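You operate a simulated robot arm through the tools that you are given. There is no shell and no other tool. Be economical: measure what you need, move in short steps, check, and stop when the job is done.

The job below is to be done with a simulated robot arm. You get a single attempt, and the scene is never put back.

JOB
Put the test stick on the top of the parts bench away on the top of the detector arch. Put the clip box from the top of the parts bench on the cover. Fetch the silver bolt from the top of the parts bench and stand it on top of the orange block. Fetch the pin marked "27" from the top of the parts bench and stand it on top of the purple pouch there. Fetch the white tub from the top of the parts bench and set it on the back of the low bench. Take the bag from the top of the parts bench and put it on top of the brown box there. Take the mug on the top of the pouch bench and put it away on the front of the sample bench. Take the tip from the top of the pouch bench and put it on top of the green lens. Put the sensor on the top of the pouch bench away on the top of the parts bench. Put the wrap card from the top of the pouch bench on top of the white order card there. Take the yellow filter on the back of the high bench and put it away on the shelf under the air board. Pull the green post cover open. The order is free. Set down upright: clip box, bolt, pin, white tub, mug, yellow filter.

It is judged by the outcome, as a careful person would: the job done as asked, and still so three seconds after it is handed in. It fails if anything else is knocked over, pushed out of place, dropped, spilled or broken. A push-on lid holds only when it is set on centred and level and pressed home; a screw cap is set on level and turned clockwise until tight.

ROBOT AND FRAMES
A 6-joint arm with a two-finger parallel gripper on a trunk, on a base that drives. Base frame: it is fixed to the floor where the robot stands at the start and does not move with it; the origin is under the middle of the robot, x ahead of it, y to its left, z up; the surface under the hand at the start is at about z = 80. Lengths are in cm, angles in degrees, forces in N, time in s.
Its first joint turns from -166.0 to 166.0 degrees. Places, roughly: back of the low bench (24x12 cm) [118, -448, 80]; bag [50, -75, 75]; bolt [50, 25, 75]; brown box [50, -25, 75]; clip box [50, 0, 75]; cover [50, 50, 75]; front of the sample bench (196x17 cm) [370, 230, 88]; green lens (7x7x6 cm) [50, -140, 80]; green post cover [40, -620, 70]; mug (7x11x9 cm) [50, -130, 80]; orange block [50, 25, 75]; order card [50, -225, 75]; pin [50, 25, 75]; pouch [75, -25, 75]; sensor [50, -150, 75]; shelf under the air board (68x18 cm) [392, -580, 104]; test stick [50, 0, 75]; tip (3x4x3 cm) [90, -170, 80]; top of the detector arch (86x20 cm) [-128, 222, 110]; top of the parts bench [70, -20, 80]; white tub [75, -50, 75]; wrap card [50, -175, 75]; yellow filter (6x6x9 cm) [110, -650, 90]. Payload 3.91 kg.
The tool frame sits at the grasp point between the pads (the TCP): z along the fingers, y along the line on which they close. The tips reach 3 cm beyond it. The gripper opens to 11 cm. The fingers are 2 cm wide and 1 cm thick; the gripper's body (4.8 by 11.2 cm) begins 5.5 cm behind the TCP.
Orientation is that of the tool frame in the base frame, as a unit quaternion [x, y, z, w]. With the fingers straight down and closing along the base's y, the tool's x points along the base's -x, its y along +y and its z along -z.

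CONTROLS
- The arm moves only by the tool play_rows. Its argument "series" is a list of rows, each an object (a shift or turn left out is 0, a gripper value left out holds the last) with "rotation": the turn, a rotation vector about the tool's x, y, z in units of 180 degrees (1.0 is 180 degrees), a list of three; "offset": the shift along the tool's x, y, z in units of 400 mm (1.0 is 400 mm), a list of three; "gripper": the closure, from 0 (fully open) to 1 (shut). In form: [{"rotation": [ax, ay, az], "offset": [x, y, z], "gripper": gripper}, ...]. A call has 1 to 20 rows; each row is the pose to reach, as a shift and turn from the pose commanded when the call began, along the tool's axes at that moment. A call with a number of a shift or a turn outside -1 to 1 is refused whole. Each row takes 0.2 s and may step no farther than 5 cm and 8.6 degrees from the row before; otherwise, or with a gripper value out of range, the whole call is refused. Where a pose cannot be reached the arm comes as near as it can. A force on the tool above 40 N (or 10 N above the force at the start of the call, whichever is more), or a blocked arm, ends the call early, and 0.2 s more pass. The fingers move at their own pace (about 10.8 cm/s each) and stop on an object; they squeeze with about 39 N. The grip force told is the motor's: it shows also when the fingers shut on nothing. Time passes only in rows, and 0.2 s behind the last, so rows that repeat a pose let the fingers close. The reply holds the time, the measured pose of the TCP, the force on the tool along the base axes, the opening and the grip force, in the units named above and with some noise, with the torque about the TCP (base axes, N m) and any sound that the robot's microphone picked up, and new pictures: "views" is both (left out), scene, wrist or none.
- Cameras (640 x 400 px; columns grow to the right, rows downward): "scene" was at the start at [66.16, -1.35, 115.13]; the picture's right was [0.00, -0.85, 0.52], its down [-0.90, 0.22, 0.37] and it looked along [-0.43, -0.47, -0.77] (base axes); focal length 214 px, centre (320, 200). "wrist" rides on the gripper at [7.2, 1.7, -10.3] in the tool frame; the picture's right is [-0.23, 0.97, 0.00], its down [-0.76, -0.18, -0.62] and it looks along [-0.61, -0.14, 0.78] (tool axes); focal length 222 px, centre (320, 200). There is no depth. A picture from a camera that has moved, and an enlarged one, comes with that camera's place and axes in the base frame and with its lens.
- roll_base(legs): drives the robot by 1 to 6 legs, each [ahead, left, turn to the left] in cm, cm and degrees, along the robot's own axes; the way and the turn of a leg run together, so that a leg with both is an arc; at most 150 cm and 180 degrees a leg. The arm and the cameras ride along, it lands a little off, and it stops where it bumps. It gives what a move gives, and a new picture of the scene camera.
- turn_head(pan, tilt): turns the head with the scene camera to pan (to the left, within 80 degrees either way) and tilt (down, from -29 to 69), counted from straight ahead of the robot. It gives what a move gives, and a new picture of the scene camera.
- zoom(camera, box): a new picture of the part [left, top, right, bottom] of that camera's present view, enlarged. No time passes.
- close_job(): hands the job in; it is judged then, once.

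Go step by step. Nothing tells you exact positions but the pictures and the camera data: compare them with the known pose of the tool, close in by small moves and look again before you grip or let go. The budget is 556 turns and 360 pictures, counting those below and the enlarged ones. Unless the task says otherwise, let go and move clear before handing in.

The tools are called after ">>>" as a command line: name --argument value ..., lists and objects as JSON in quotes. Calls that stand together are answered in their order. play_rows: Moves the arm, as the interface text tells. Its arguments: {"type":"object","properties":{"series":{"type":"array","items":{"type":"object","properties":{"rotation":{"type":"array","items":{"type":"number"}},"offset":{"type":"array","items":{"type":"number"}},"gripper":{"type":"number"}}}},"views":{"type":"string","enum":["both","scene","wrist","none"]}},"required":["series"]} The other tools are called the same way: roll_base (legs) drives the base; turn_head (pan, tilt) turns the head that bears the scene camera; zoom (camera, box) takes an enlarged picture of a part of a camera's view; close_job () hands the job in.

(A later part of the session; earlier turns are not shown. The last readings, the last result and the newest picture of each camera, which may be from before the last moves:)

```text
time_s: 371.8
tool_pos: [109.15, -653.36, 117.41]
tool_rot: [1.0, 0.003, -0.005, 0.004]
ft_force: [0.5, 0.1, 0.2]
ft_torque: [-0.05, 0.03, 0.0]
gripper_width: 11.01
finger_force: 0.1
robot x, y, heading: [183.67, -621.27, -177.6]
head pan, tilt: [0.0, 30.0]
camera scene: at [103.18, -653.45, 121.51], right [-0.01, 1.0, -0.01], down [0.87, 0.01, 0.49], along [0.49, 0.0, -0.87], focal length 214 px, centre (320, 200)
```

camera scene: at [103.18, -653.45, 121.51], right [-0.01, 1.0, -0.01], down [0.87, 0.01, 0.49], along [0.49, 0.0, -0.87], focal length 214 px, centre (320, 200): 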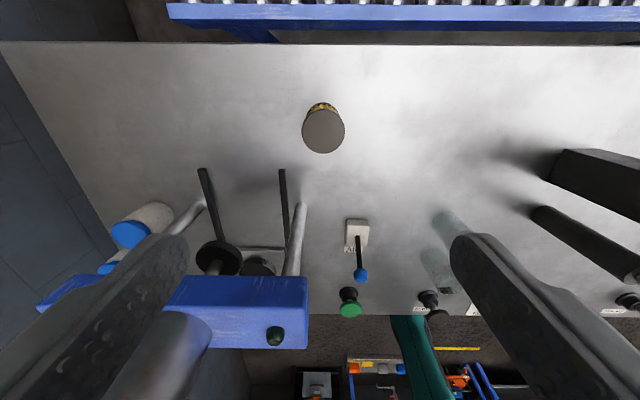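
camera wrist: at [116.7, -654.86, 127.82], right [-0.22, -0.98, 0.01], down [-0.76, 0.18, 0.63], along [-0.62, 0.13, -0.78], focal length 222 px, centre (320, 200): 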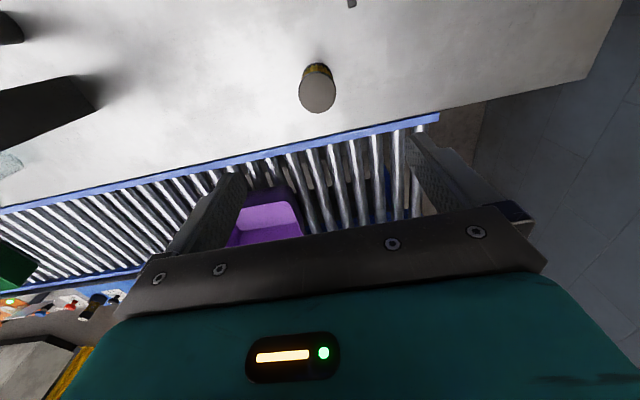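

>>> play_rows --series '[{"offset": [0, -0.003, 0.12]}, {"offset": [0, -0.003, 0.24]}, {"offset": [0, -0.003, 0.36]}, {"offset": [0, -0.003, 0.48]}, {"offset": [0, -0.003, 0.56]}]' --views "both"

```text
time_s: 373.0
tool_pos: [109.11, -653.24, 95.22]
tool_rot: [1.0, 0.004, -0.005, 0.003]
ft_force: [1.4, 0.0, 0.5]
ft_torque: [-0.01, -0.02, 0.01]
gripper_width: 11.0
finger_force: 0.1
robot x, y, heading: [183.97, -621.72, -177.8]
head pan, tilt: [0.0, 30.0]
camera scene: at [103.04, -653.39, 99.17], right [-0.01, 1.0, -0.01], down [0.87, 0.01, 0.49], along [0.49, 0.0, -0.87], focal length 214 px, centre (320, 200)
camera wrist: at [116.51, -654.79, 105.35], right [-0.22, -0.98, 0.01], down [-0.76, 0.18, 0.63], along [-0.62, 0.13, -0.78], focal length 222 px, centre (320, 200)
```

scene: 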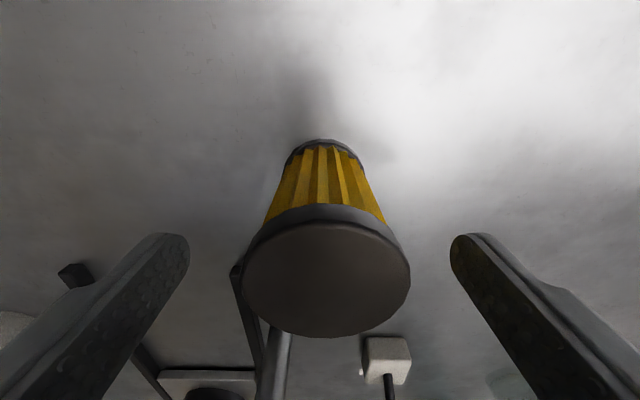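
wrist: 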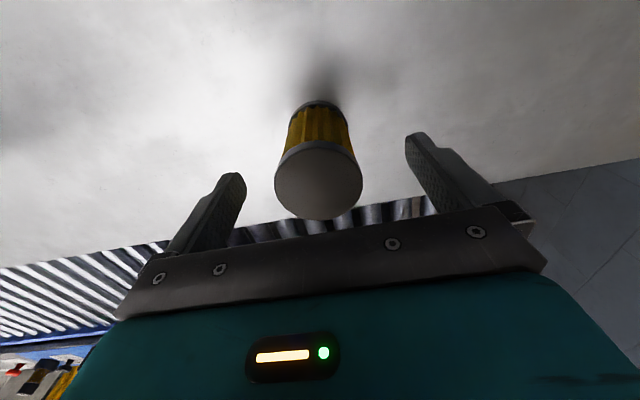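

>>> play_rows --series '[{"offset": [0, 0.003, 0.06]}, {"offset": [0, 0.003, 0.11]}, {"offset": [0, 0.003, 0.11], "gripper": 0.3}, {"offset": [0, 0.003, 0.11], "gripper": 0.5}, {"offset": [0, 0.003, 0.11], "gripper": 1}, {"offset": [0, 0.003, 0.11], "gripper": 1}]' --views "scene"

```text
time_s: 374.4
tool_pos: [109.06, -653.38, 90.66]
tool_rot: [1.0, 0.004, -0.005, 0.004]
ft_force: [0.0, -0.6, 0.7]
ft_torque: [0.05, -0.03, -0.02]
gripper_width: 5.26
finger_force: 39.8
robot x, y, heading: [183.95, -621.46, -177.4]
head pan, tilt: [0.0, 30.0]
camera scene: at [102.97, -653.56, 94.69], right [-0.01, 1.0, -0.01], down [0.87, 0.01, 0.49], along [0.49, 0.0, -0.87], focal length 214 px, centre (320, 200)
```

scene: 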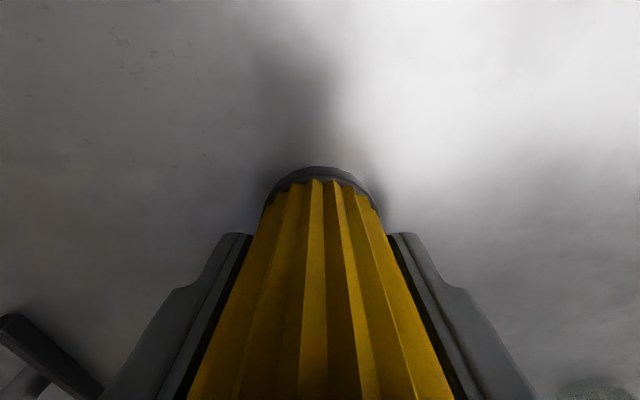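

Filter held. Lift and retrace out.

>>> play_rows --series '[{"offset": [0, 0, -0.1]}, {"offset": [0, 0, -0.2]}, {"offset": [0, 0, -0.3]}, {"offset": [0, 0, -0.4]}, {"offset": [0, 0, -0.5]}, {"offset": [0, 0, -0.6]}, {"offset": [0, 0, -0.68]}, {"offset": [0.0935, -0.0748, -0.68]}, {"offset": [0.187, -0.1495, -0.68]}, {"offset": [0.2805, -0.2243, -0.68]}, {"offset": [0.374, -0.299, -0.68]}, {"offset": [0.4675, -0.374, -0.68]}, {"offset": [0.561, -0.4485, -0.68]}, {"offset": [0.6545, -0.523, -0.68]}, {"offset": [0.748, -0.598, -0.68]}, {"offset": [0.8415, -0.673, -0.68]}, {"offset": [0.935, -0.7475, -0.68]}]' --views "none"

>>> roll_base --legs '[[-60, 0, 0], [0, 0, 178]]'

>>> turn_head --pan 0 --tilt -29

```text
time_s: 378.0
tool_pos: [146.48, -623.11, 117.04]
tool_rot: [1.0, 0.003, -0.005, 0.004]
ft_force: [-0.7, -0.5, -2.4]
ft_torque: [-0.01, -0.09, -0.02]
gripper_width: 5.26
finger_force: 39.2
robot x, y, heading: [183.59, -621.12, -177.8]
head pan, tilt: [0.0, 30.0]
```

```text
time_s: 388.6
tool_pos: [281.13, -618.95, 117.29]
tool_rot: [0.018, 1.0, 0.004, 0.005]
ft_force: [0.0, -0.6, -0.6]
ft_torque: [-0.02, -0.02, 0.02]
gripper_width: 5.29
finger_force: 39.1
robot x, y, heading: [244.31, -619.19, -0.2]
head pan, tilt: [0.0, 30.0]
camera scene: at [287.33, -619.34, 121.18], right [-0.04, -1.0, -0.01], down [-0.87, 0.03, 0.49], along [-0.49, 0.02, -0.87], focal length 214 px, centre (320, 200)
```

scene: 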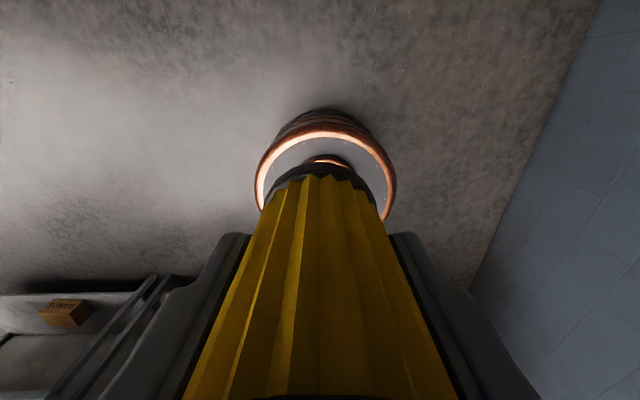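

```text
time_s: 389.9
tool_pos: [281.1, -619.09, 117.12]
tool_rot: [0.017, 1.0, 0.004, 0.005]
ft_force: [-0.1, -0.1, -1.0]
ft_torque: [-0.01, 0.01, 0.03]
gripper_width: 5.28
finger_force: 38.7
robot x, y, heading: [244.25, -618.85, -0.2]
head pan, tilt: [0.0, -28.6]
camera scene: at [296.14, -619.68, 123.62], right [-0.04, -1.0, -0.01], down [-0.87, 0.04, -0.49], along [0.49, -0.01, -0.87], focal length 214 px, centre (320, 200)
```

scene: 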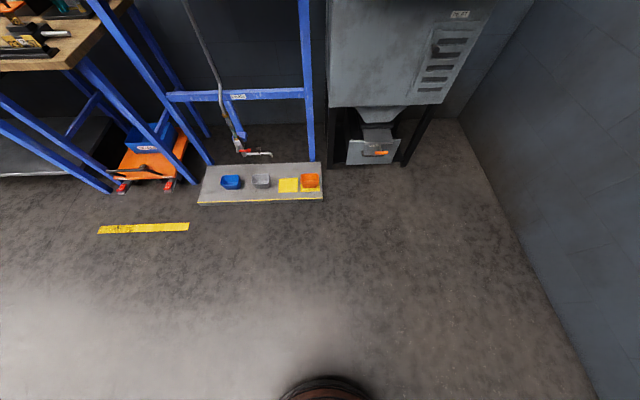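

>>> roll_base --legs '[[0, 38, 0]]'

>>> zoom --camera "scene" --box '[160, 0, 480, 200]'

>>> zoom --camera "wrist" --box '[0, 0, 640, 400]'

```text
time_s: 392.3
tool_pos: [281.08, -580.88, 117.19]
tool_rot: [0.016, 1.0, 0.004, 0.006]
ft_force: [0.0, -0.7, -1.1]
ft_torque: [0.04, 0.01, 0.02]
gripper_width: 5.3
finger_force: 39.1
robot x, y, heading: [243.95, -580.81, 0.2]
head pan, tilt: [0.0, -28.6]
camera scene: at [296.2, -581.57, 123.62], right [-0.03, -1.0, -0.01], down [-0.87, 0.03, -0.49], along [0.49, -0.01, -0.87], focal length 214 px, centre (320, 200)
```

scene: 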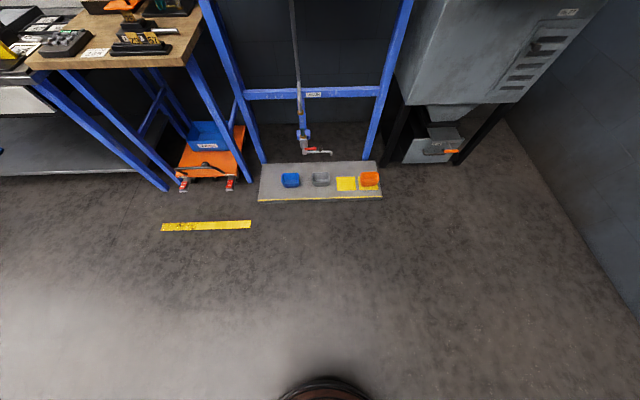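

```text
2.00 times, centred on (320, 100) of scene
camera zoom: at [296.2, -581.57, 123.62], right [-0.03, -1.0, -0.01], down [-0.87, 0.03, -0.49], along [0.49, -0.01, -0.87], focal length 429 px, centre (320, 400)
```

zoom: 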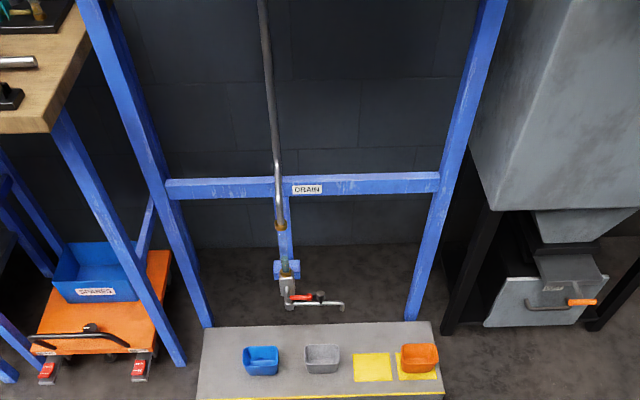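

```text
1.00 times, centred on (320, 200) of wrist (not enlarged: the box is as wide or as high as the picture)
camera zoom: at [273.93, -579.07, 127.37], right [0.26, 0.97, 0.01], down [0.75, -0.21, 0.63], along [0.61, -0.15, -0.78], focal length 222 px, centre (320, 200)
```

zoom: 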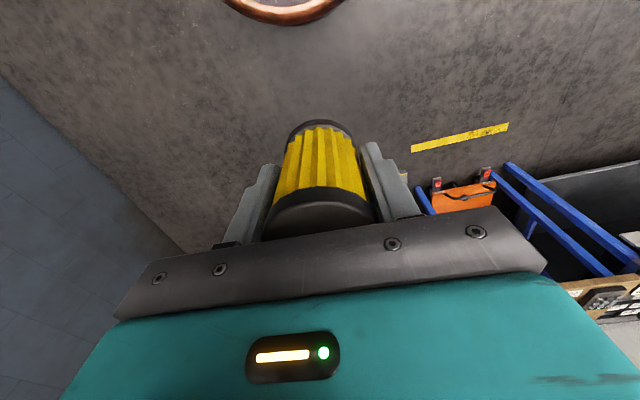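

>>> roll_base --legs '[[45, 0, 0]]'

```text
time_s: 395.0
tool_pos: [326.26, -581.11, 117.15]
tool_rot: [0.019, 1.0, 0.003, 0.006]
ft_force: [0.1, -0.7, -0.5]
ft_torque: [0.0, 0.0, 0.02]
gripper_width: 5.28
finger_force: 38.9
robot x, y, heading: [288.87, -580.96, -0.2]
head pan, tilt: [0.0, -28.6]
camera scene: at [341.24, -581.89, 123.62], right [-0.04, -1.0, -0.01], down [-0.87, 0.04, -0.49], along [0.49, -0.01, -0.87], focal length 214 px, centre (320, 200)
```

scene: 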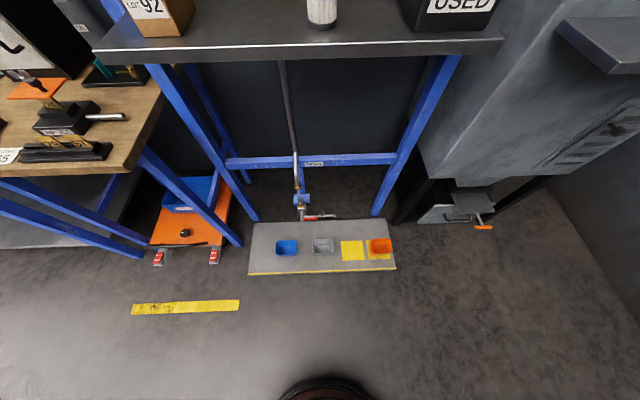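

>>> roll_base --legs '[[20, 0, 0.2]]'

>>> turn_head --pan 0 --tilt -29

```text
time_s: 396.6
tool_pos: [346.37, -581.19, 117.13]
tool_rot: [0.019, 1.0, 0.004, 0.004]
ft_force: [0.1, 0.3, -1.2]
ft_torque: [-0.02, -0.01, -0.02]
gripper_width: 5.25
finger_force: 38.5
robot x, y, heading: [309.22, -581.49, -0.1]
head pan, tilt: [0.0, -28.6]
camera scene: at [361.44, -581.97, 123.62], right [-0.04, -1.0, -0.01], down [-0.87, 0.04, -0.49], along [0.49, -0.01, -0.87], focal length 214 px, centre (320, 200)
```

scene: 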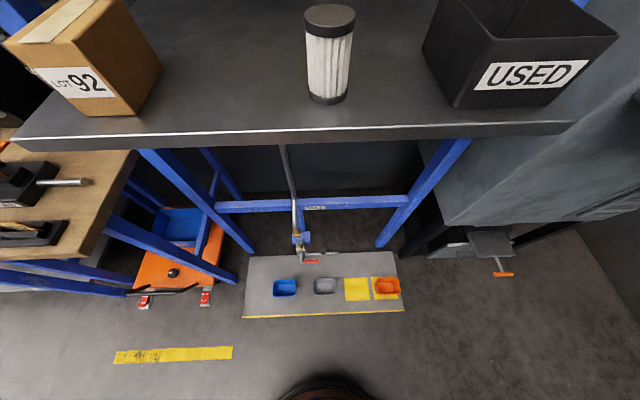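

```text
time_s: 397.2
tool_pos: [346.4, -581.27, 117.15]
tool_rot: [0.018, 1.0, 0.004, 0.005]
ft_force: [-0.7, 0.6, -1.6]
ft_torque: [0.02, 0.02, 0.01]
gripper_width: 5.3
finger_force: 39.2
robot x, y, heading: [309.05, -581.38, 0.0]
head pan, tilt: [0.0, -28.6]
camera scene: at [361.45, -581.97, 123.62], right [-0.04, -1.0, -0.01], down [-0.87, 0.04, -0.49], along [0.49, -0.01, -0.87], focal length 214 px, centre (320, 200)
```

scene: 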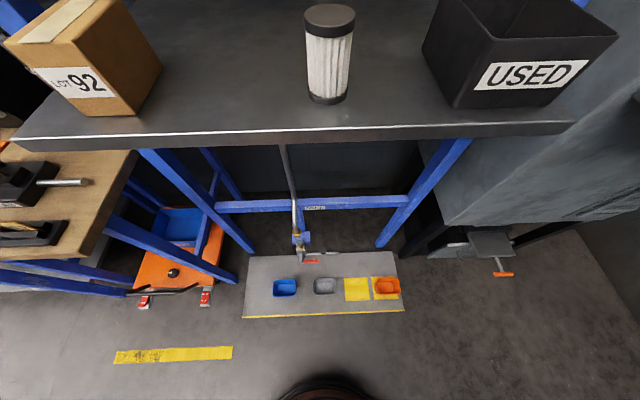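

The shelf holds a box, a white filter and a USED bin; free spot at y≈-569. I'll pitch the hand up briefly to see what is above the shelf.

>>> play_rows --series '[{"rotation": [0, -0.042, 0]}, {"rotation": [0, -0.084, 0]}, {"rotation": [0, -0.126, 0]}, {"rotation": [0, -0.168, 0]}]' --views "scene"

```text
time_s: 398.2
tool_pos: [346.48, -581.17, 117.24]
tool_rot: [0.019, 0.964, 0.0, 0.267]
ft_force: [0.8, 0.0, -1.9]
ft_torque: [-0.04, 0.04, 0.02]
gripper_width: 5.27
finger_force: 38.9
robot x, y, heading: [309.02, -581.16, 0.0]
head pan, tilt: [0.0, -28.6]
camera scene: at [356.13, -581.82, 130.22], right [-0.04, -1.0, -0.01], down [-0.51, 0.03, -0.86], along [0.86, -0.03, -0.51], focal length 214 px, centre (320, 200)
```

scene: 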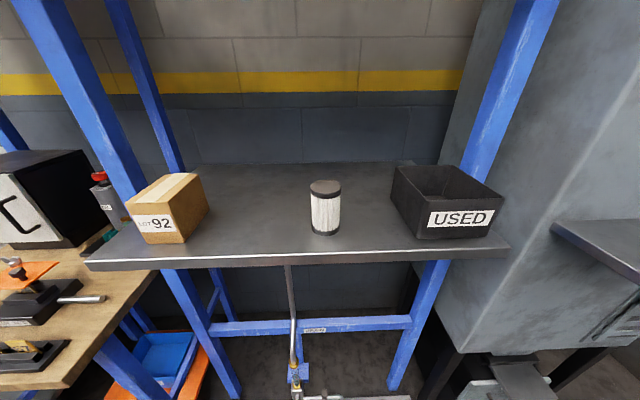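

Clear above. Level the hand and come a bit closer.

>>> play_rows --series '[{"rotation": [0, 0.042, 0]}, {"rotation": [0, 0.084, 0]}, {"rotation": [0, 0.126, 0]}, {"rotation": [0, 0.168, 0]}]' --views "none"

>>> roll_base --legs '[[10, 10, 0]]'

>>> turn_head --pan 0 --tilt -20

```text
time_s: 399.2
tool_pos: [346.24, -581.18, 117.2]
tool_rot: [0.018, 1.0, 0.005, 0.006]
ft_force: [-0.6, 0.2, -1.1]
ft_torque: [-0.02, -0.06, -0.02]
gripper_width: 5.27
finger_force: 39.1
robot x, y, heading: [309.1, -581.27, -0.3]
head pan, tilt: [0.0, -28.6]
```

```text
time_s: 400.6
tool_pos: [356.52, -571.16, 117.12]
tool_rot: [0.015, 1.0, 0.004, 0.005]
ft_force: [0.3, -0.5, -1.8]
ft_torque: [0.03, -0.01, 0.01]
gripper_width: 5.28
finger_force: 39.2
robot x, y, heading: [319.45, -571.21, 0.0]
head pan, tilt: [0.0, -28.6]
camera scene: at [371.55, -571.82, 123.62], right [-0.03, -1.0, -0.01], down [-0.87, 0.03, -0.49], along [0.49, -0.01, -0.87], focal length 214 px, centre (320, 200)
```

scene: 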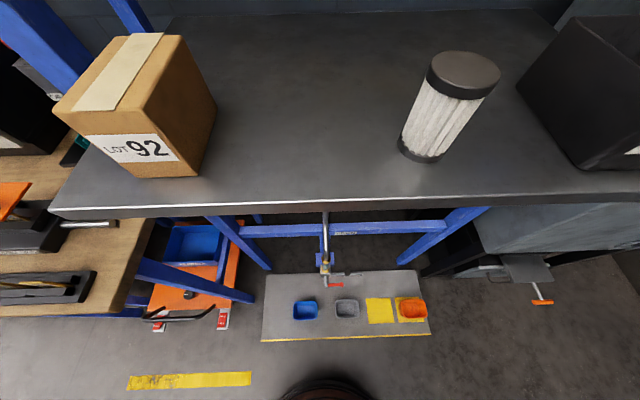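

```text
time_s: 401.2
tool_pos: [356.53, -571.04, 117.11]
tool_rot: [0.016, 1.0, 0.005, 0.006]
ft_force: [0.4, 1.3, -1.3]
ft_torque: [0.01, 0.0, 0.01]
gripper_width: 5.26
finger_force: 39.0
robot x, y, heading: [319.71, -571.19, 0.1]
head pan, tilt: [0.0, -20.0]
camera scene: at [370.49, -571.77, 122.71], right [-0.03, -1.0, -0.01], down [-0.94, 0.03, -0.35], along [0.35, 0.0, -0.94], focal length 214 px, centre (320, 200)
```

scene: 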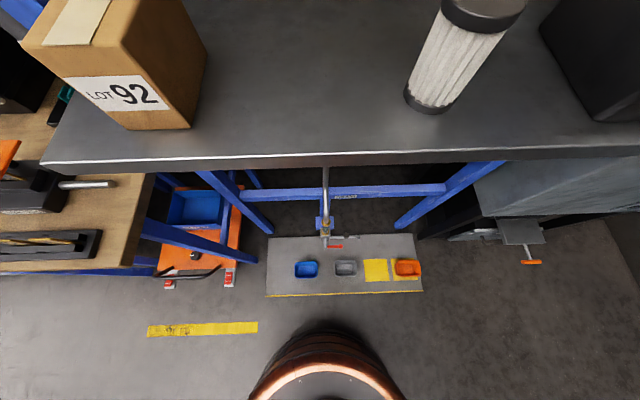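

>>> play_rows --series '[{"offset": [-0.11, 0.005, 0]}, {"offset": [-0.22, 0.01, 0]}, {"offset": [-0.33, 0.015, 0]}, {"offset": [-0.44, 0.02, 0]}, {"offset": [-0.55, 0.025, 0]}, {"offset": [-0.66, 0.03, 0]}, {"offset": [-0.77, 0.034, 0]}, {"offset": [-0.86, 0.038, 0]}]' --views "both"

```text
time_s: 403.1
tool_pos: [390.92, -570.66, 117.47]
tool_rot: [0.016, 1.0, 0.004, 0.006]
ft_force: [-0.4, 0.0, -0.6]
ft_torque: [-0.03, -0.07, 0.02]
gripper_width: 5.29
finger_force: 39.1
robot x, y, heading: [319.31, -571.3, -0.1]
head pan, tilt: [0.0, -20.0]
camera scene: at [404.79, -571.28, 123.07], right [-0.03, -1.0, -0.01], down [-0.94, 0.03, -0.35], along [0.35, 0.0, -0.94], focal length 214 px, centre (320, 200)
camera wrist: at [383.6, -568.83, 127.71], right [0.26, 0.97, 0.01], down [0.75, -0.21, 0.63], along [0.61, -0.15, -0.78], focal length 222 px, centre (320, 200)
```

scene: 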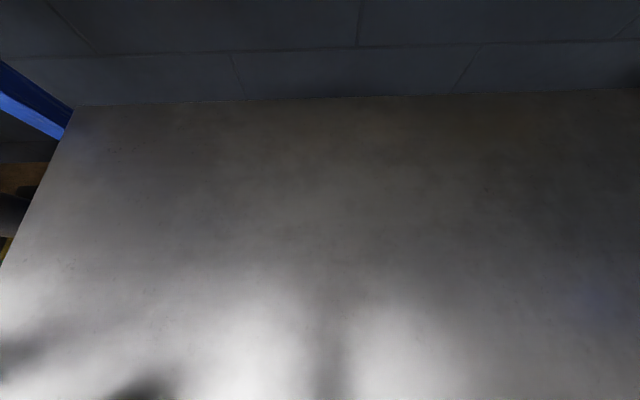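
wrist: 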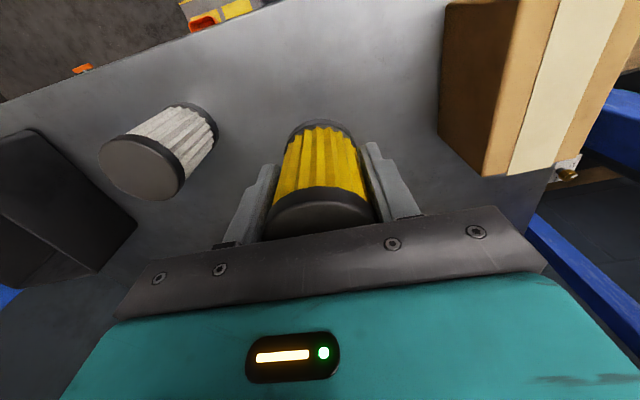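

>>> play_rows --series '[{"offset": [0, 0, 0.08]}, {"offset": [0, 0, 0.14]}, {"offset": [0, 0, 0.175]}]' --views "none"

>>> play_rows --series '[{"offset": [0, 0, 0.007]}, {"offset": [0, 0, 0.014]}, {"offset": [0, 0, 0.02]}]' --views "none"

>>> play_rows --series '[{"offset": [0, 0, 0.006]}, {"offset": [0, 0, 0.012]}]' --views "wrist"

```text
time_s: 403.9
tool_pos: [390.93, -570.53, 110.59]
tool_rot: [0.016, 1.0, 0.004, 0.005]
ft_force: [0.2, 0.6, -1.2]
ft_torque: [0.01, -0.02, 0.01]
gripper_width: 5.25
finger_force: 38.3
robot x, y, heading: [319.32, -571.55, 0.1]
head pan, tilt: [0.0, -20.0]
```

```text
time_s: 404.6
tool_pos: [390.98, -570.67, 109.84]
tool_rot: [0.015, 1.0, 0.004, 0.006]
ft_force: [4.5, 1.4, 15.7]
ft_torque: [-0.35, -0.1, 0.05]
gripper_width: 5.26
finger_force: 38.7
robot x, y, heading: [319.09, -571.52, 0.1]
head pan, tilt: [0.0, -20.0]
```

```text
time_s: 405.2
tool_pos: [390.95, -570.65, 109.55]
tool_rot: [0.016, 1.0, 0.005, 0.007]
ft_force: [-4.9, 2.2, 29.1]
ft_torque: [-0.54, -0.19, -0.02]
gripper_width: 5.24
finger_force: 38.9
robot x, y, heading: [319.62, -571.4, -0.0]
head pan, tilt: [0.0, -20.0]
camera wrist: at [383.63, -568.83, 119.59], right [0.26, 0.97, 0.01], down [0.75, -0.21, 0.63], along [0.61, -0.15, -0.78], focal length 222 px, centre (320, 200)
```

wrist: 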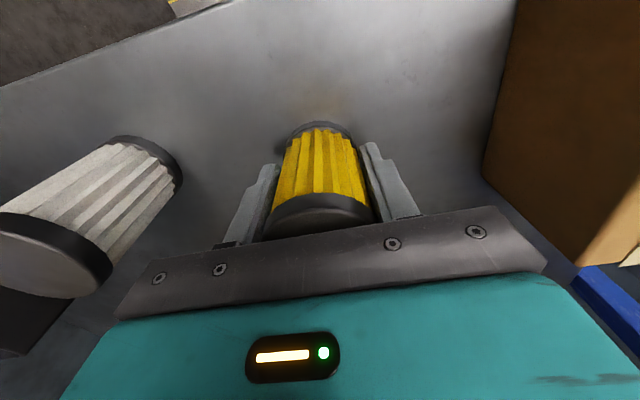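

>>> play_rows --series '[{"offset": [0, 0, -0.006]}, {"offset": [0, 0, -0.006], "gripper": 0.4}, {"offset": [0, 0, -0.006], "gripper": 0.25}, {"offset": [0, 0, -0.1], "gripper": 0.25}, {"offset": [0, 0, -0.2], "gripper": 0.25}, {"offset": [0, 0, -0.3], "gripper": 0.25}]' --views "wrist"

```text
time_s: 406.6
tool_pos: [390.91, -570.71, 121.28]
tool_rot: [0.016, 1.0, 0.004, 0.005]
ft_force: [-0.1, 0.3, 0.1]
ft_torque: [0.0, 0.0, 0.0]
gripper_width: 8.23
finger_force: 0.1
robot x, y, heading: [319.35, -571.15, 0.0]
head pan, tilt: [0.0, -20.0]
camera wrist: at [383.63, -568.94, 131.48], right [0.26, 0.97, 0.01], down [0.75, -0.21, 0.63], along [0.61, -0.15, -0.78], focal length 222 px, centre (320, 200)
```

wrist: 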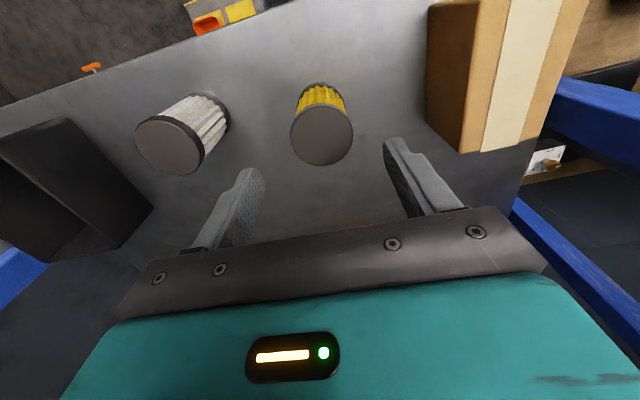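

Filter is put away. Retract, then drive around to the -x side where the green post cover is.

>>> play_rows --series '[{"offset": [0.11, 0, 0]}, {"offset": [0.22, 0, 0]}, {"offset": [0.33, 0, 0]}, {"offset": [0.44, 0, 0]}, {"offset": [0.55, 0, 0]}, {"offset": [0.66, 0, 0]}, {"offset": [0.77, 0, 0]}, {"offset": [0.86, 0, 0]}]' --views "none"

>>> roll_base --legs '[[-95, 0, 0], [0, 145, 0], [0, 139, 0]]'

>>> turn_head --pan 0 --tilt 40

```text
time_s: 408.4
tool_pos: [356.49, -569.62, 120.77]
tool_rot: [0.016, 1.0, 0.004, 0.005]
ft_force: [1.1, -0.4, 0.1]
ft_torque: [0.0, 0.09, 0.01]
gripper_width: 8.24
finger_force: 0.1
robot x, y, heading: [319.23, -571.24, 0.3]
head pan, tilt: [0.0, -20.0]
```

```text
time_s: 426.7
tool_pos: [257.27, -282.72, 120.86]
tool_rot: [-0.004, 1.0, 0.004, 0.006]
ft_force: [0.4, 0.1, -0.5]
ft_torque: [0.01, 0.01, 0.01]
gripper_width: 8.24
finger_force: 0.0
robot x, y, heading: [220.36, -285.95, 2.8]
head pan, tilt: [0.0, -20.0]
camera scene: at [271.19, -282.86, 126.39], right [0.01, -1.0, -0.01], down [-0.94, -0.01, -0.35], along [0.35, 0.01, -0.94], focal length 214 px, centre (320, 200)
```

scene: 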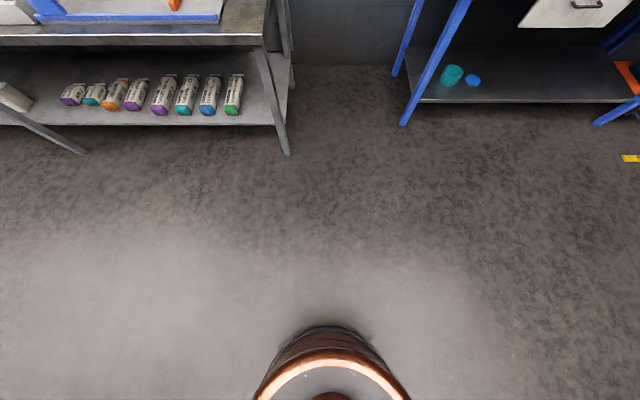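

```text
time_s: 428.0
tool_pos: [257.29, -282.84, 120.96]
tool_rot: [-0.004, 1.0, 0.004, 0.006]
ft_force: [0.4, 0.3, 1.5]
ft_torque: [-0.01, 0.03, 0.0]
gripper_width: 8.22
finger_force: 0.1
robot x, y, heading: [220.58, -286.05, 2.3]
head pan, tilt: [0.0, 40.0]
camera scene: at [261.91, -282.94, 125.39], right [0.01, -1.0, -0.01], down [-0.77, -0.01, 0.63], along [-0.63, 0.0, -0.77], focal length 214 px, centre (320, 200)
```

scene: 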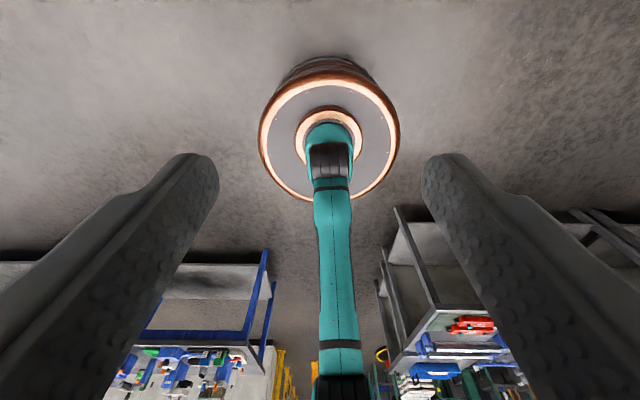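

>>> roll_base --legs '[[0, 0, -2.4], [-120, 0, 0], [-115, 0, 0]]'

>>> turn_head --pan -60 --tilt 0

```text
time_s: 440.1
tool_pos: [19.61, -282.36, 121.06]
tool_rot: [0.02, 1.0, 0.005, 0.006]
ft_force: [0.4, 0.0, 0.0]
ft_torque: [-0.02, 0.01, 0.02]
gripper_width: 8.25
finger_force: 0.0
robot x, y, heading: [-17.27, -283.45, -0.7]
head pan, tilt: [0.0, 40.0]
camera scene: at [24.26, -282.7, 125.39], right [-0.04, -1.0, -0.01], down [-0.77, 0.03, 0.63], along [-0.63, 0.03, -0.77], focal length 214 px, centre (320, 200)
```

scene: 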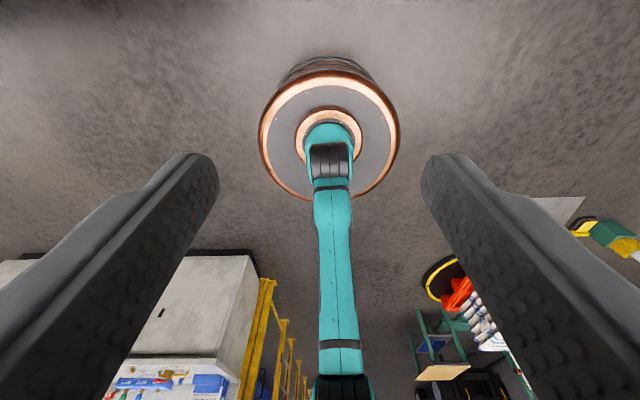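

```text
time_s: 441.4
tool_pos: [19.5, -282.29, 120.88]
tool_rot: [0.02, 1.0, 0.004, 0.005]
ft_force: [0.0, -0.1, -0.3]
ft_torque: [-0.02, 0.01, 0.01]
gripper_width: 8.24
finger_force: 0.0
robot x, y, heading: [-17.82, -283.85, -0.4]
head pan, tilt: [-60.0, 0.0]
camera scene: at [30.26, -290.77, 129.39], right [-0.03, -0.51, 0.86], down [-1.0, 0.04, -0.01], along [-0.03, -0.86, -0.51], focal length 214 px, centre (320, 200)
```

scene: 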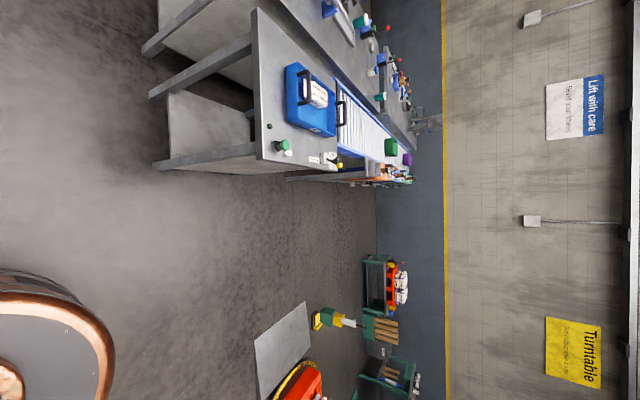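

>>> roll_base --legs '[[0, -140, 0.4], [0, -130, 0]]'

>>> turn_head --pan -30 --tilt -29

```text
time_s: 454.6
tool_pos: [20.89, -554.12, 120.84]
tool_rot: [0.009, 1.0, 0.004, 0.005]
ft_force: [-0.5, 0.4, 0.2]
ft_torque: [-0.02, 0.04, 0.06]
gripper_width: 8.24
finger_force: 0.0
robot x, y, heading: [-16.23, -556.78, 0.7]
head pan, tilt: [-60.0, 0.0]
camera scene: at [31.71, -562.38, 129.4], right [-0.02, -0.51, 0.86], down [-1.0, 0.02, -0.01], along [-0.01, -0.86, -0.51], focal length 214 px, centre (320, 200)
```

scene: 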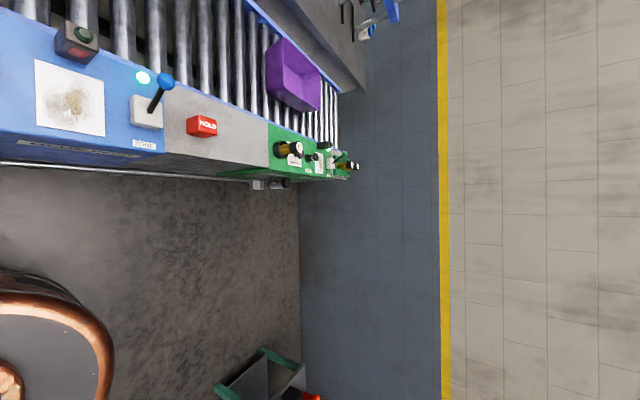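

```text
time_s: 455.6
tool_pos: [20.79, -554.14, 120.93]
tool_rot: [0.01, 1.0, 0.005, 0.005]
ft_force: [0.3, -0.1, -0.1]
ft_torque: [0.03, 0.01, 0.01]
gripper_width: 8.25
finger_force: 0.1
robot x, y, heading: [-16.31, -556.26, 0.8]
head pan, tilt: [-30.0, -28.6]
camera scene: at [35.81, -558.0, 128.17], right [-0.02, -0.87, 0.49], down [-0.88, -0.22, -0.43], along [0.48, -0.44, -0.76], focal length 214 px, centre (320, 200)
```

scene: 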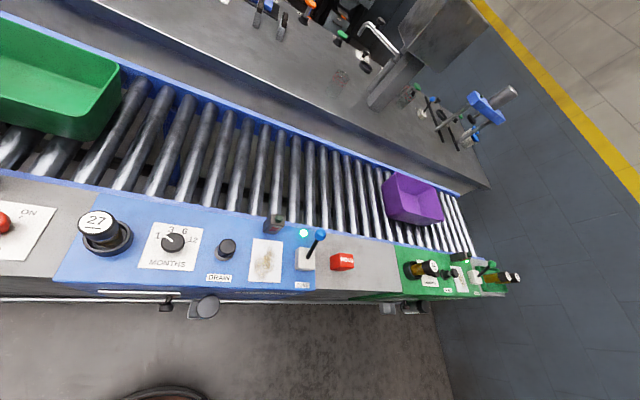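

>>> roll_base --legs '[[-25, -45, -0.7]]'

>>> turn_head --pan -10 --tilt -29

```text
time_s: 458.6
tool_pos: [-4.14, -599.75, 120.84]
tool_rot: [0.018, 1.0, 0.004, 0.005]
ft_force: [0.1, -0.4, -0.1]
ft_torque: [-0.01, 0.01, 0.01]
gripper_width: 8.24
finger_force: 0.1
robot x, y, heading: [-41.39, -601.14, -0.2]
head pan, tilt: [-30.0, -28.6]
camera scene: at [10.78, -603.88, 128.18], right [-0.04, -0.87, 0.49], down [-0.88, -0.2, -0.43], along [0.47, -0.45, -0.76], focal length 214 px, centre (320, 200)
```

scene: 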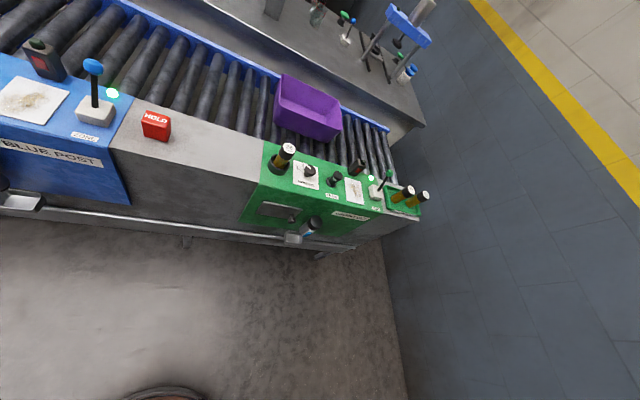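

```text
time_s: 459.4
tool_pos: [-4.29, -599.79, 120.92]
tool_rot: [0.017, 1.0, 0.005, 0.006]
ft_force: [-0.8, 0.9, 0.4]
ft_torque: [0.0, 0.0, 0.02]
gripper_width: 8.26
finger_force: 0.1
robot x, y, heading: [-41.4, -601.19, -0.2]
head pan, tilt: [-10.0, -28.6]
camera scene: at [10.87, -601.69, 127.4], right [-0.04, -0.99, 0.17], down [-0.87, -0.05, -0.48], along [0.48, -0.16, -0.86], focal length 214 px, centre (320, 200)
```

scene: 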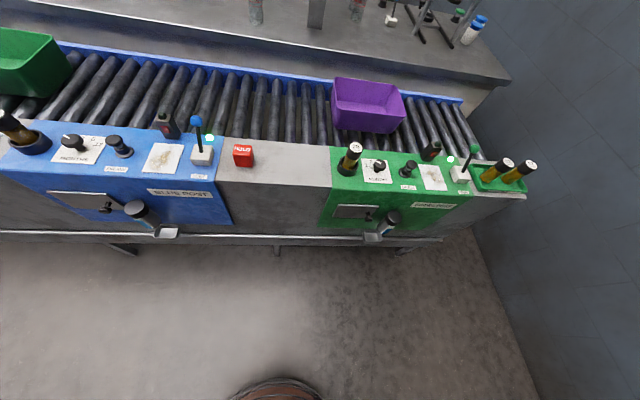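

>>> roll_base --legs '[[0, -22, 0]]'

>>> zoom --camera "scene" --box '[230, 120, 430, 260]'

```text
time_s: 461.1
tool_pos: [-4.2, -621.71, 120.95]
tool_rot: [0.016, 1.0, 0.005, 0.005]
ft_force: [0.1, -0.1, 1.4]
ft_torque: [0.01, 0.04, -0.04]
gripper_width: 8.24
finger_force: 0.0
robot x, y, heading: [-41.05, -623.12, -0.1]
head pan, tilt: [-10.0, -28.6]
camera scene: at [10.84, -623.55, 127.4], right [-0.03, -0.99, 0.17], down [-0.87, -0.05, -0.48], along [0.48, -0.16, -0.86], focal length 214 px, centre (320, 200)
```

scene: 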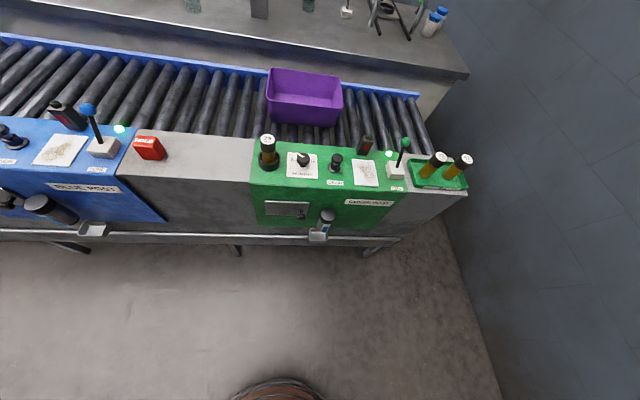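

```text
2.86 times, centred on (330, 190) of scene
camera zoom: at [10.84, -623.55, 127.4], right [-0.03, -0.99, 0.17], down [-0.87, -0.05, -0.48], along [0.48, -0.16, -0.86], focal length 613 px, centre (291, 229)
```

zoom: 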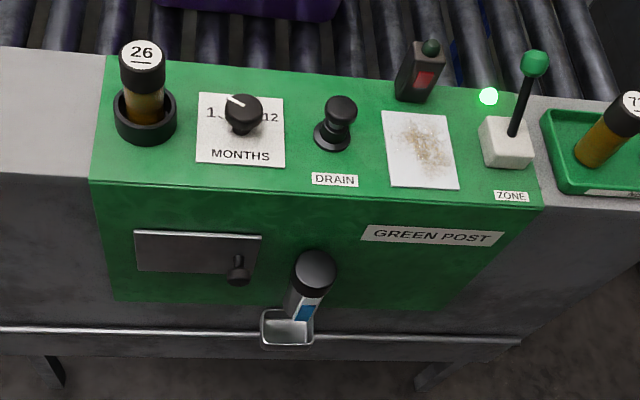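

The GREEN POST has a front flap with a knob at its right side (hinge likely left). I'll extend the arm, pitch the tool horizontal and roll it so the fingers close vertically on the knob.

>>> play_rows --series '[{"offset": [-0.12, 0, 0]}, {"offset": [-0.24, 0, 0]}, {"offset": [-0.36, 0, 0.02]}, {"offset": [-0.48, 0, 0.04]}, {"offset": [-0.58, 0, 0.06]}]' --views "none"

>>> play_rows --series '[{"rotation": [0, -0.046, 0]}, {"rotation": [0, -0.092, 0]}, {"rotation": [0, -0.138, 0]}, {"rotation": [0, -0.184, 0]}, {"rotation": [0, -0.23, 0]}, {"rotation": [0, -0.276, 0]}, {"rotation": [0, -0.322, 0]}, {"rotation": [0, -0.368, 0]}, {"rotation": [0, -0.414, 0]}, {"rotation": [0, -0.46, 0]}, {"rotation": [0, -0.5, 0]}]' --views "scene"

```text
time_s: 462.3
tool_pos: [18.98, -622.43, 118.72]
tool_rot: [0.016, 1.0, 0.003, 0.005]
ft_force: [-0.2, 0.0, 0.4]
ft_torque: [0.02, -0.13, -0.01]
gripper_width: 8.24
finger_force: 0.2
robot x, y, heading: [-41.43, -623.68, -0.2]
head pan, tilt: [-10.0, -28.6]
```

```text
time_s: 464.7
tool_pos: [19.14, -622.93, 118.68]
tool_rot: [0.025, 0.736, -0.01, 0.676]
ft_force: [0.1, 0.2, 1.2]
ft_torque: [-0.07, -0.01, -0.02]
gripper_width: 8.24
finger_force: 0.1
out of reach, approached as far as the arm can: row 11
robot x, y, heading: [-41.55, -623.44, 0.2]
head pan, tilt: [-10.0, -28.6]
camera scene: at [14.03, -624.23, 134.04], right [-0.23, -0.97, 0.0], down [0.39, -0.09, -0.92], along [0.89, -0.21, 0.4], focal length 214 px, centre (320, 200)
```

scene: 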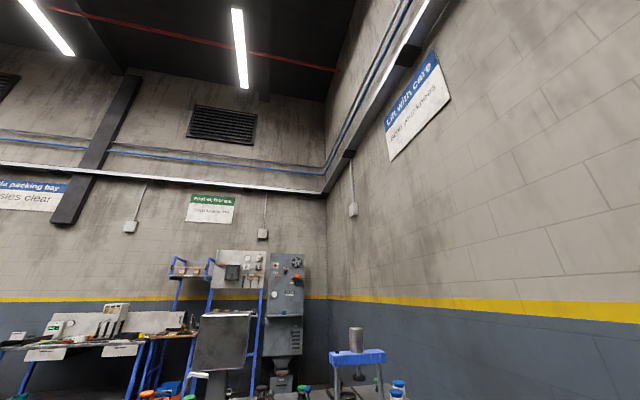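

>>> play_rows --series '[{"offset": [0.11, 0, 0], "rotation": [0, 0, -0.046]}, {"offset": [0.22, 0, 0], "rotation": [0, 0, -0.092]}, {"offset": [0.33, 0, 0], "rotation": [0, 0, -0.138]}, {"offset": [0.44, 0, 0], "rotation": [0, 0, -0.184]}, {"offset": [0.55, 0, 0], "rotation": [0, 0, -0.23]}, {"offset": [0.66, 0, 0], "rotation": [0, 0, -0.276]}, {"offset": [0.77, 0, 0], "rotation": [0, 0, -0.322]}, {"offset": [0.88, 0, 0], "rotation": [0, 0, -0.368]}, {"offset": [0.98, 0, 0], "rotation": [0, 0, -0.414]}, {"offset": [0.98, 0, 0], "rotation": [0, 0, -0.46]}, {"offset": [0.98, 0, 0], "rotation": [0, 0, -0.5]}]' --views "both"

```text
time_s: 467.1
tool_pos: [20.81, -620.29, 83.25]
tool_rot: [-0.501, 0.54, -0.493, 0.462]
ft_force: [0.4, 0.2, 0.5]
ft_torque: [0.02, 0.01, 0.0]
gripper_width: 8.24
finger_force: 0.0
out of reach, approached as far as the arm can: row 6, 7, 8, 9, 10, 11
robot x, y, heading: [-41.46, -623.28, -0.2]
head pan, tilt: [-10.0, -28.6]
camera scene: at [15.78, -605.01, 84.97], right [-0.09, 0.0, 1.0], down [0.41, -0.91, 0.04], along [0.91, 0.42, 0.08], focal length 214 px, centre (320, 200)
camera wrist: at [10.01, -626.77, 82.33], right [-0.07, 0.24, -0.97], down [-0.55, 0.8, 0.23], along [0.83, 0.55, 0.07], focal length 222 px, centre (320, 200)
```

scene: 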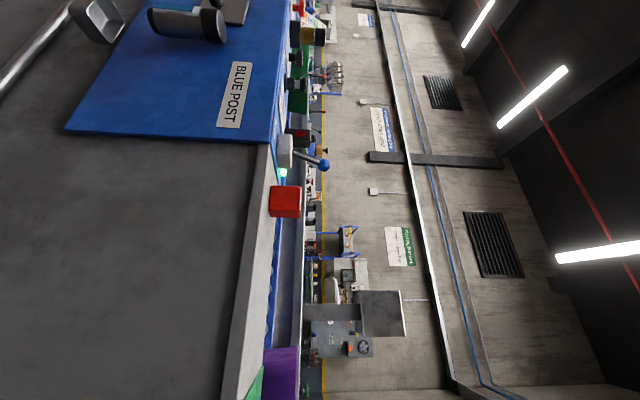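
wrist: 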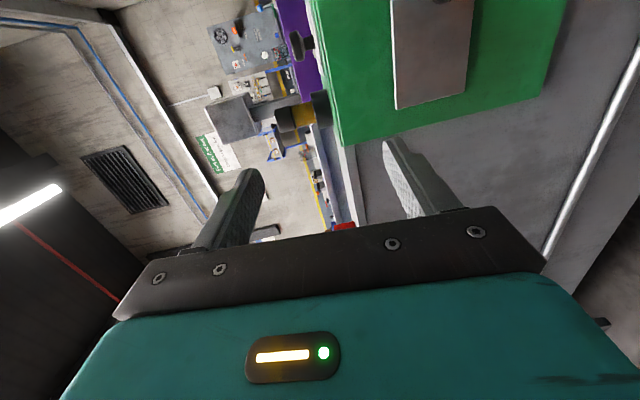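

>>> turn_head --pan 0 --tilt 35

>>> zoom --camera "wrist" --box '[240, 0, 640, 250]'

```text
time_s: 468.4
tool_pos: [20.94, -620.41, 83.26]
tool_rot: [-0.501, 0.541, -0.492, 0.462]
ft_force: [0.7, -0.4, -0.3]
ft_torque: [0.01, 0.01, 0.01]
gripper_width: 8.26
finger_force: 0.0
robot x, y, heading: [-41.36, -623.56, 0.2]
head pan, tilt: [0.0, 35.0]
camera scene: at [17.19, -614.74, 83.62], right [0.09, -0.01, 1.0], down [-0.63, -0.78, 0.05], along [0.77, -0.63, -0.08], focal length 214 px, centre (320, 200)
```

scene: 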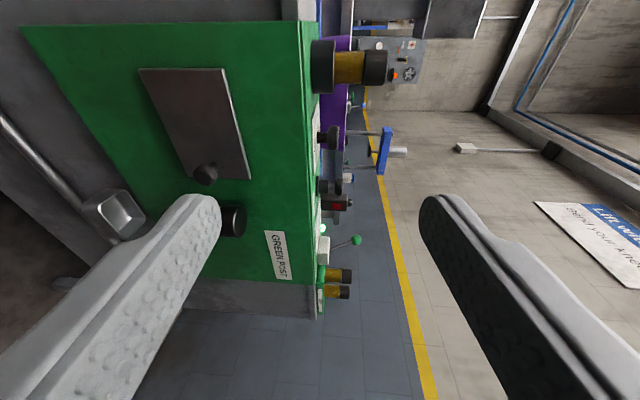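

```text
1.60 times, centred on (440, 125) of wrist
camera zoom: at [10.01, -626.76, 82.33], right [-0.07, 0.24, -0.97], down [-0.55, 0.8, 0.24], along [0.83, 0.55, 0.08], focal length 355 px, centre (128, 320)
```

zoom: 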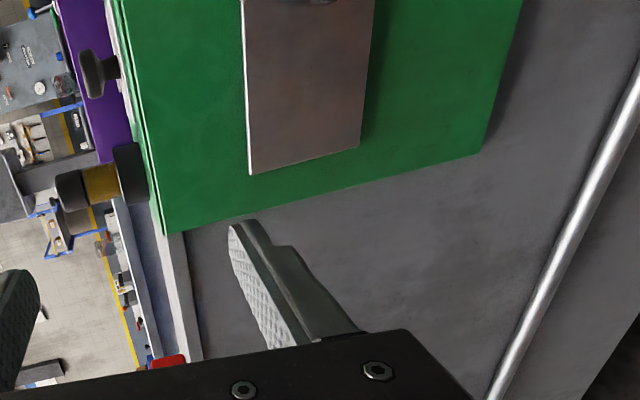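

Knob estimated at (38.2, -628.5, 68.4). Move in front of it with a narrower opening.

>>> play_rows --series '[{"offset": [0.05, 0.083, 0.035], "gripper": 0.55}, {"offset": [0.1, 0.166, 0.07]}, {"offset": [0.15, 0.249, 0.105]}, {"offset": [0.197, 0.332, 0.1425]}]' --views "both"

```text
time_s: 469.4
tool_pos: [25.51, -620.44, 70.55]
tool_rot: [-0.49, 0.552, -0.504, 0.448]
ft_force: [-0.6, 0.3, 0.0]
ft_torque: [-0.01, 0.0, -0.05]
gripper_width: 4.94
finger_force: 0.2
out of reach, approached as far as the arm can: row 1, 2, 3, 4
robot x, y, heading: [-41.45, -623.22, 0.0]
head pan, tilt: [0.0, 35.0]
camera scene: at [22.13, -614.71, 70.88], right [0.09, -0.01, 1.0], down [-0.66, -0.75, 0.05], along [0.74, -0.67, -0.08], focal length 214 px, centre (320, 200)
camera wrist: at [14.38, -626.38, 69.68], right [-0.06, 0.24, -0.97], down [-0.51, 0.83, 0.23], along [0.86, 0.51, 0.07], focal length 222 px, centre (320, 200)
```

scene: 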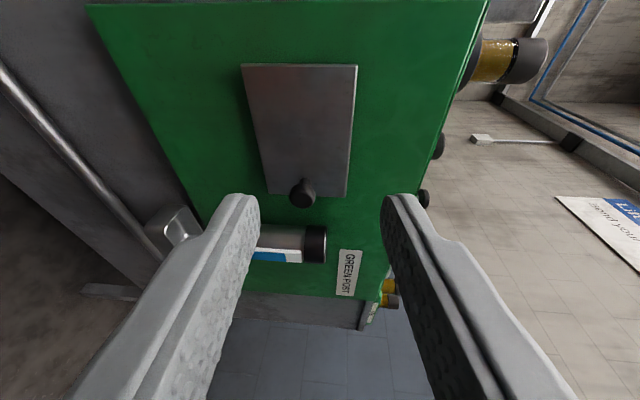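
wrist: 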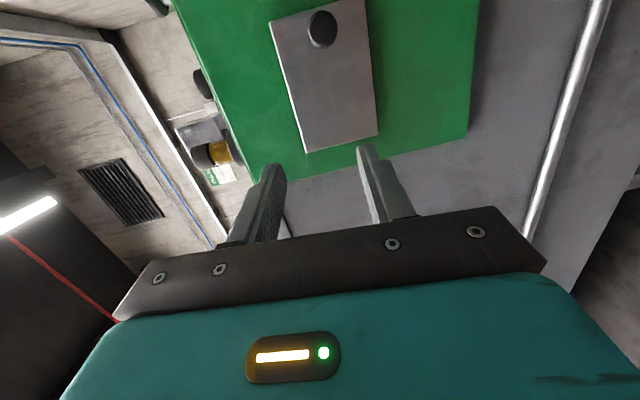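

The arm is limited in y at this roll; I'll shift the base instead.

>>> roll_base --legs '[[0, -8.3, 0]]'

>>> play_rows --series '[{"offset": [0, 0, 0]}]' --views "both"

```text
time_s: 470.5
tool_pos: [25.45, -628.81, 70.51]
tool_rot: [-0.49, 0.553, -0.504, 0.448]
ft_force: [-0.1, 0.0, 0.4]
ft_torque: [0.03, 0.02, -0.01]
gripper_width: 4.97
finger_force: 0.0
robot x, y, heading: [-41.3, -631.53, 0.0]
head pan, tilt: [0.0, 35.0]
camera scene: at [22.15, -623.14, 70.87], right [0.09, -0.01, 1.0], down [-0.66, -0.75, 0.05], along [0.74, -0.67, -0.08], focal length 214 px, centre (320, 200)
```

scene: 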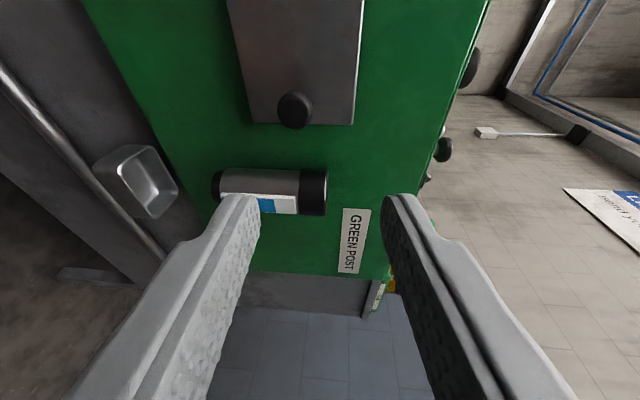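

```text
time_s: 470.9
tool_pos: [25.64, -628.75, 70.55]
tool_rot: [-0.491, 0.552, -0.505, 0.447]
ft_force: [-0.2, -0.2, -0.1]
ft_torque: [-0.01, 0.01, -0.02]
gripper_width: 4.95
finger_force: 0.0
robot x, y, heading: [-41.34, -631.81, 0.0]
head pan, tilt: [0.0, 35.0]
camera scene: at [22.15, -623.13, 70.86], right [0.09, -0.01, 1.0], down [-0.66, -0.75, 0.05], along [0.74, -0.67, -0.08], focal length 214 px, centre (320, 200)
camera wrist: at [14.39, -634.79, 69.67], right [-0.06, 0.24, -0.97], down [-0.51, 0.83, 0.23], along [0.86, 0.51, 0.07], focal length 222 px, centre (320, 200)
```

scene: 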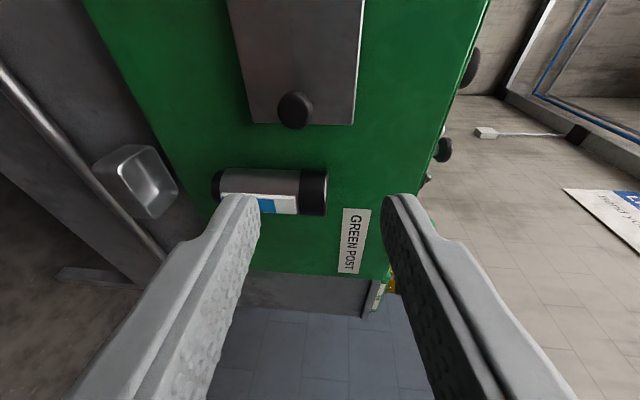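
wrist: 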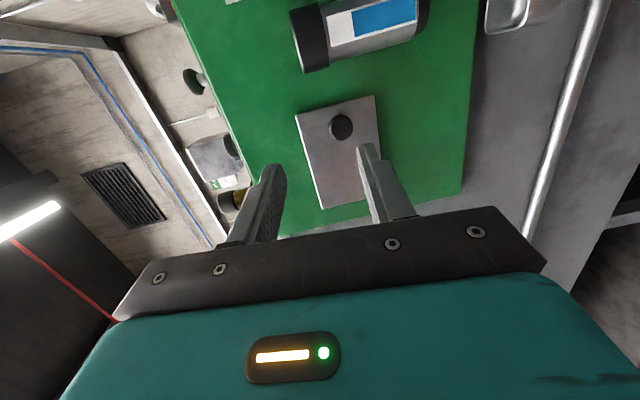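

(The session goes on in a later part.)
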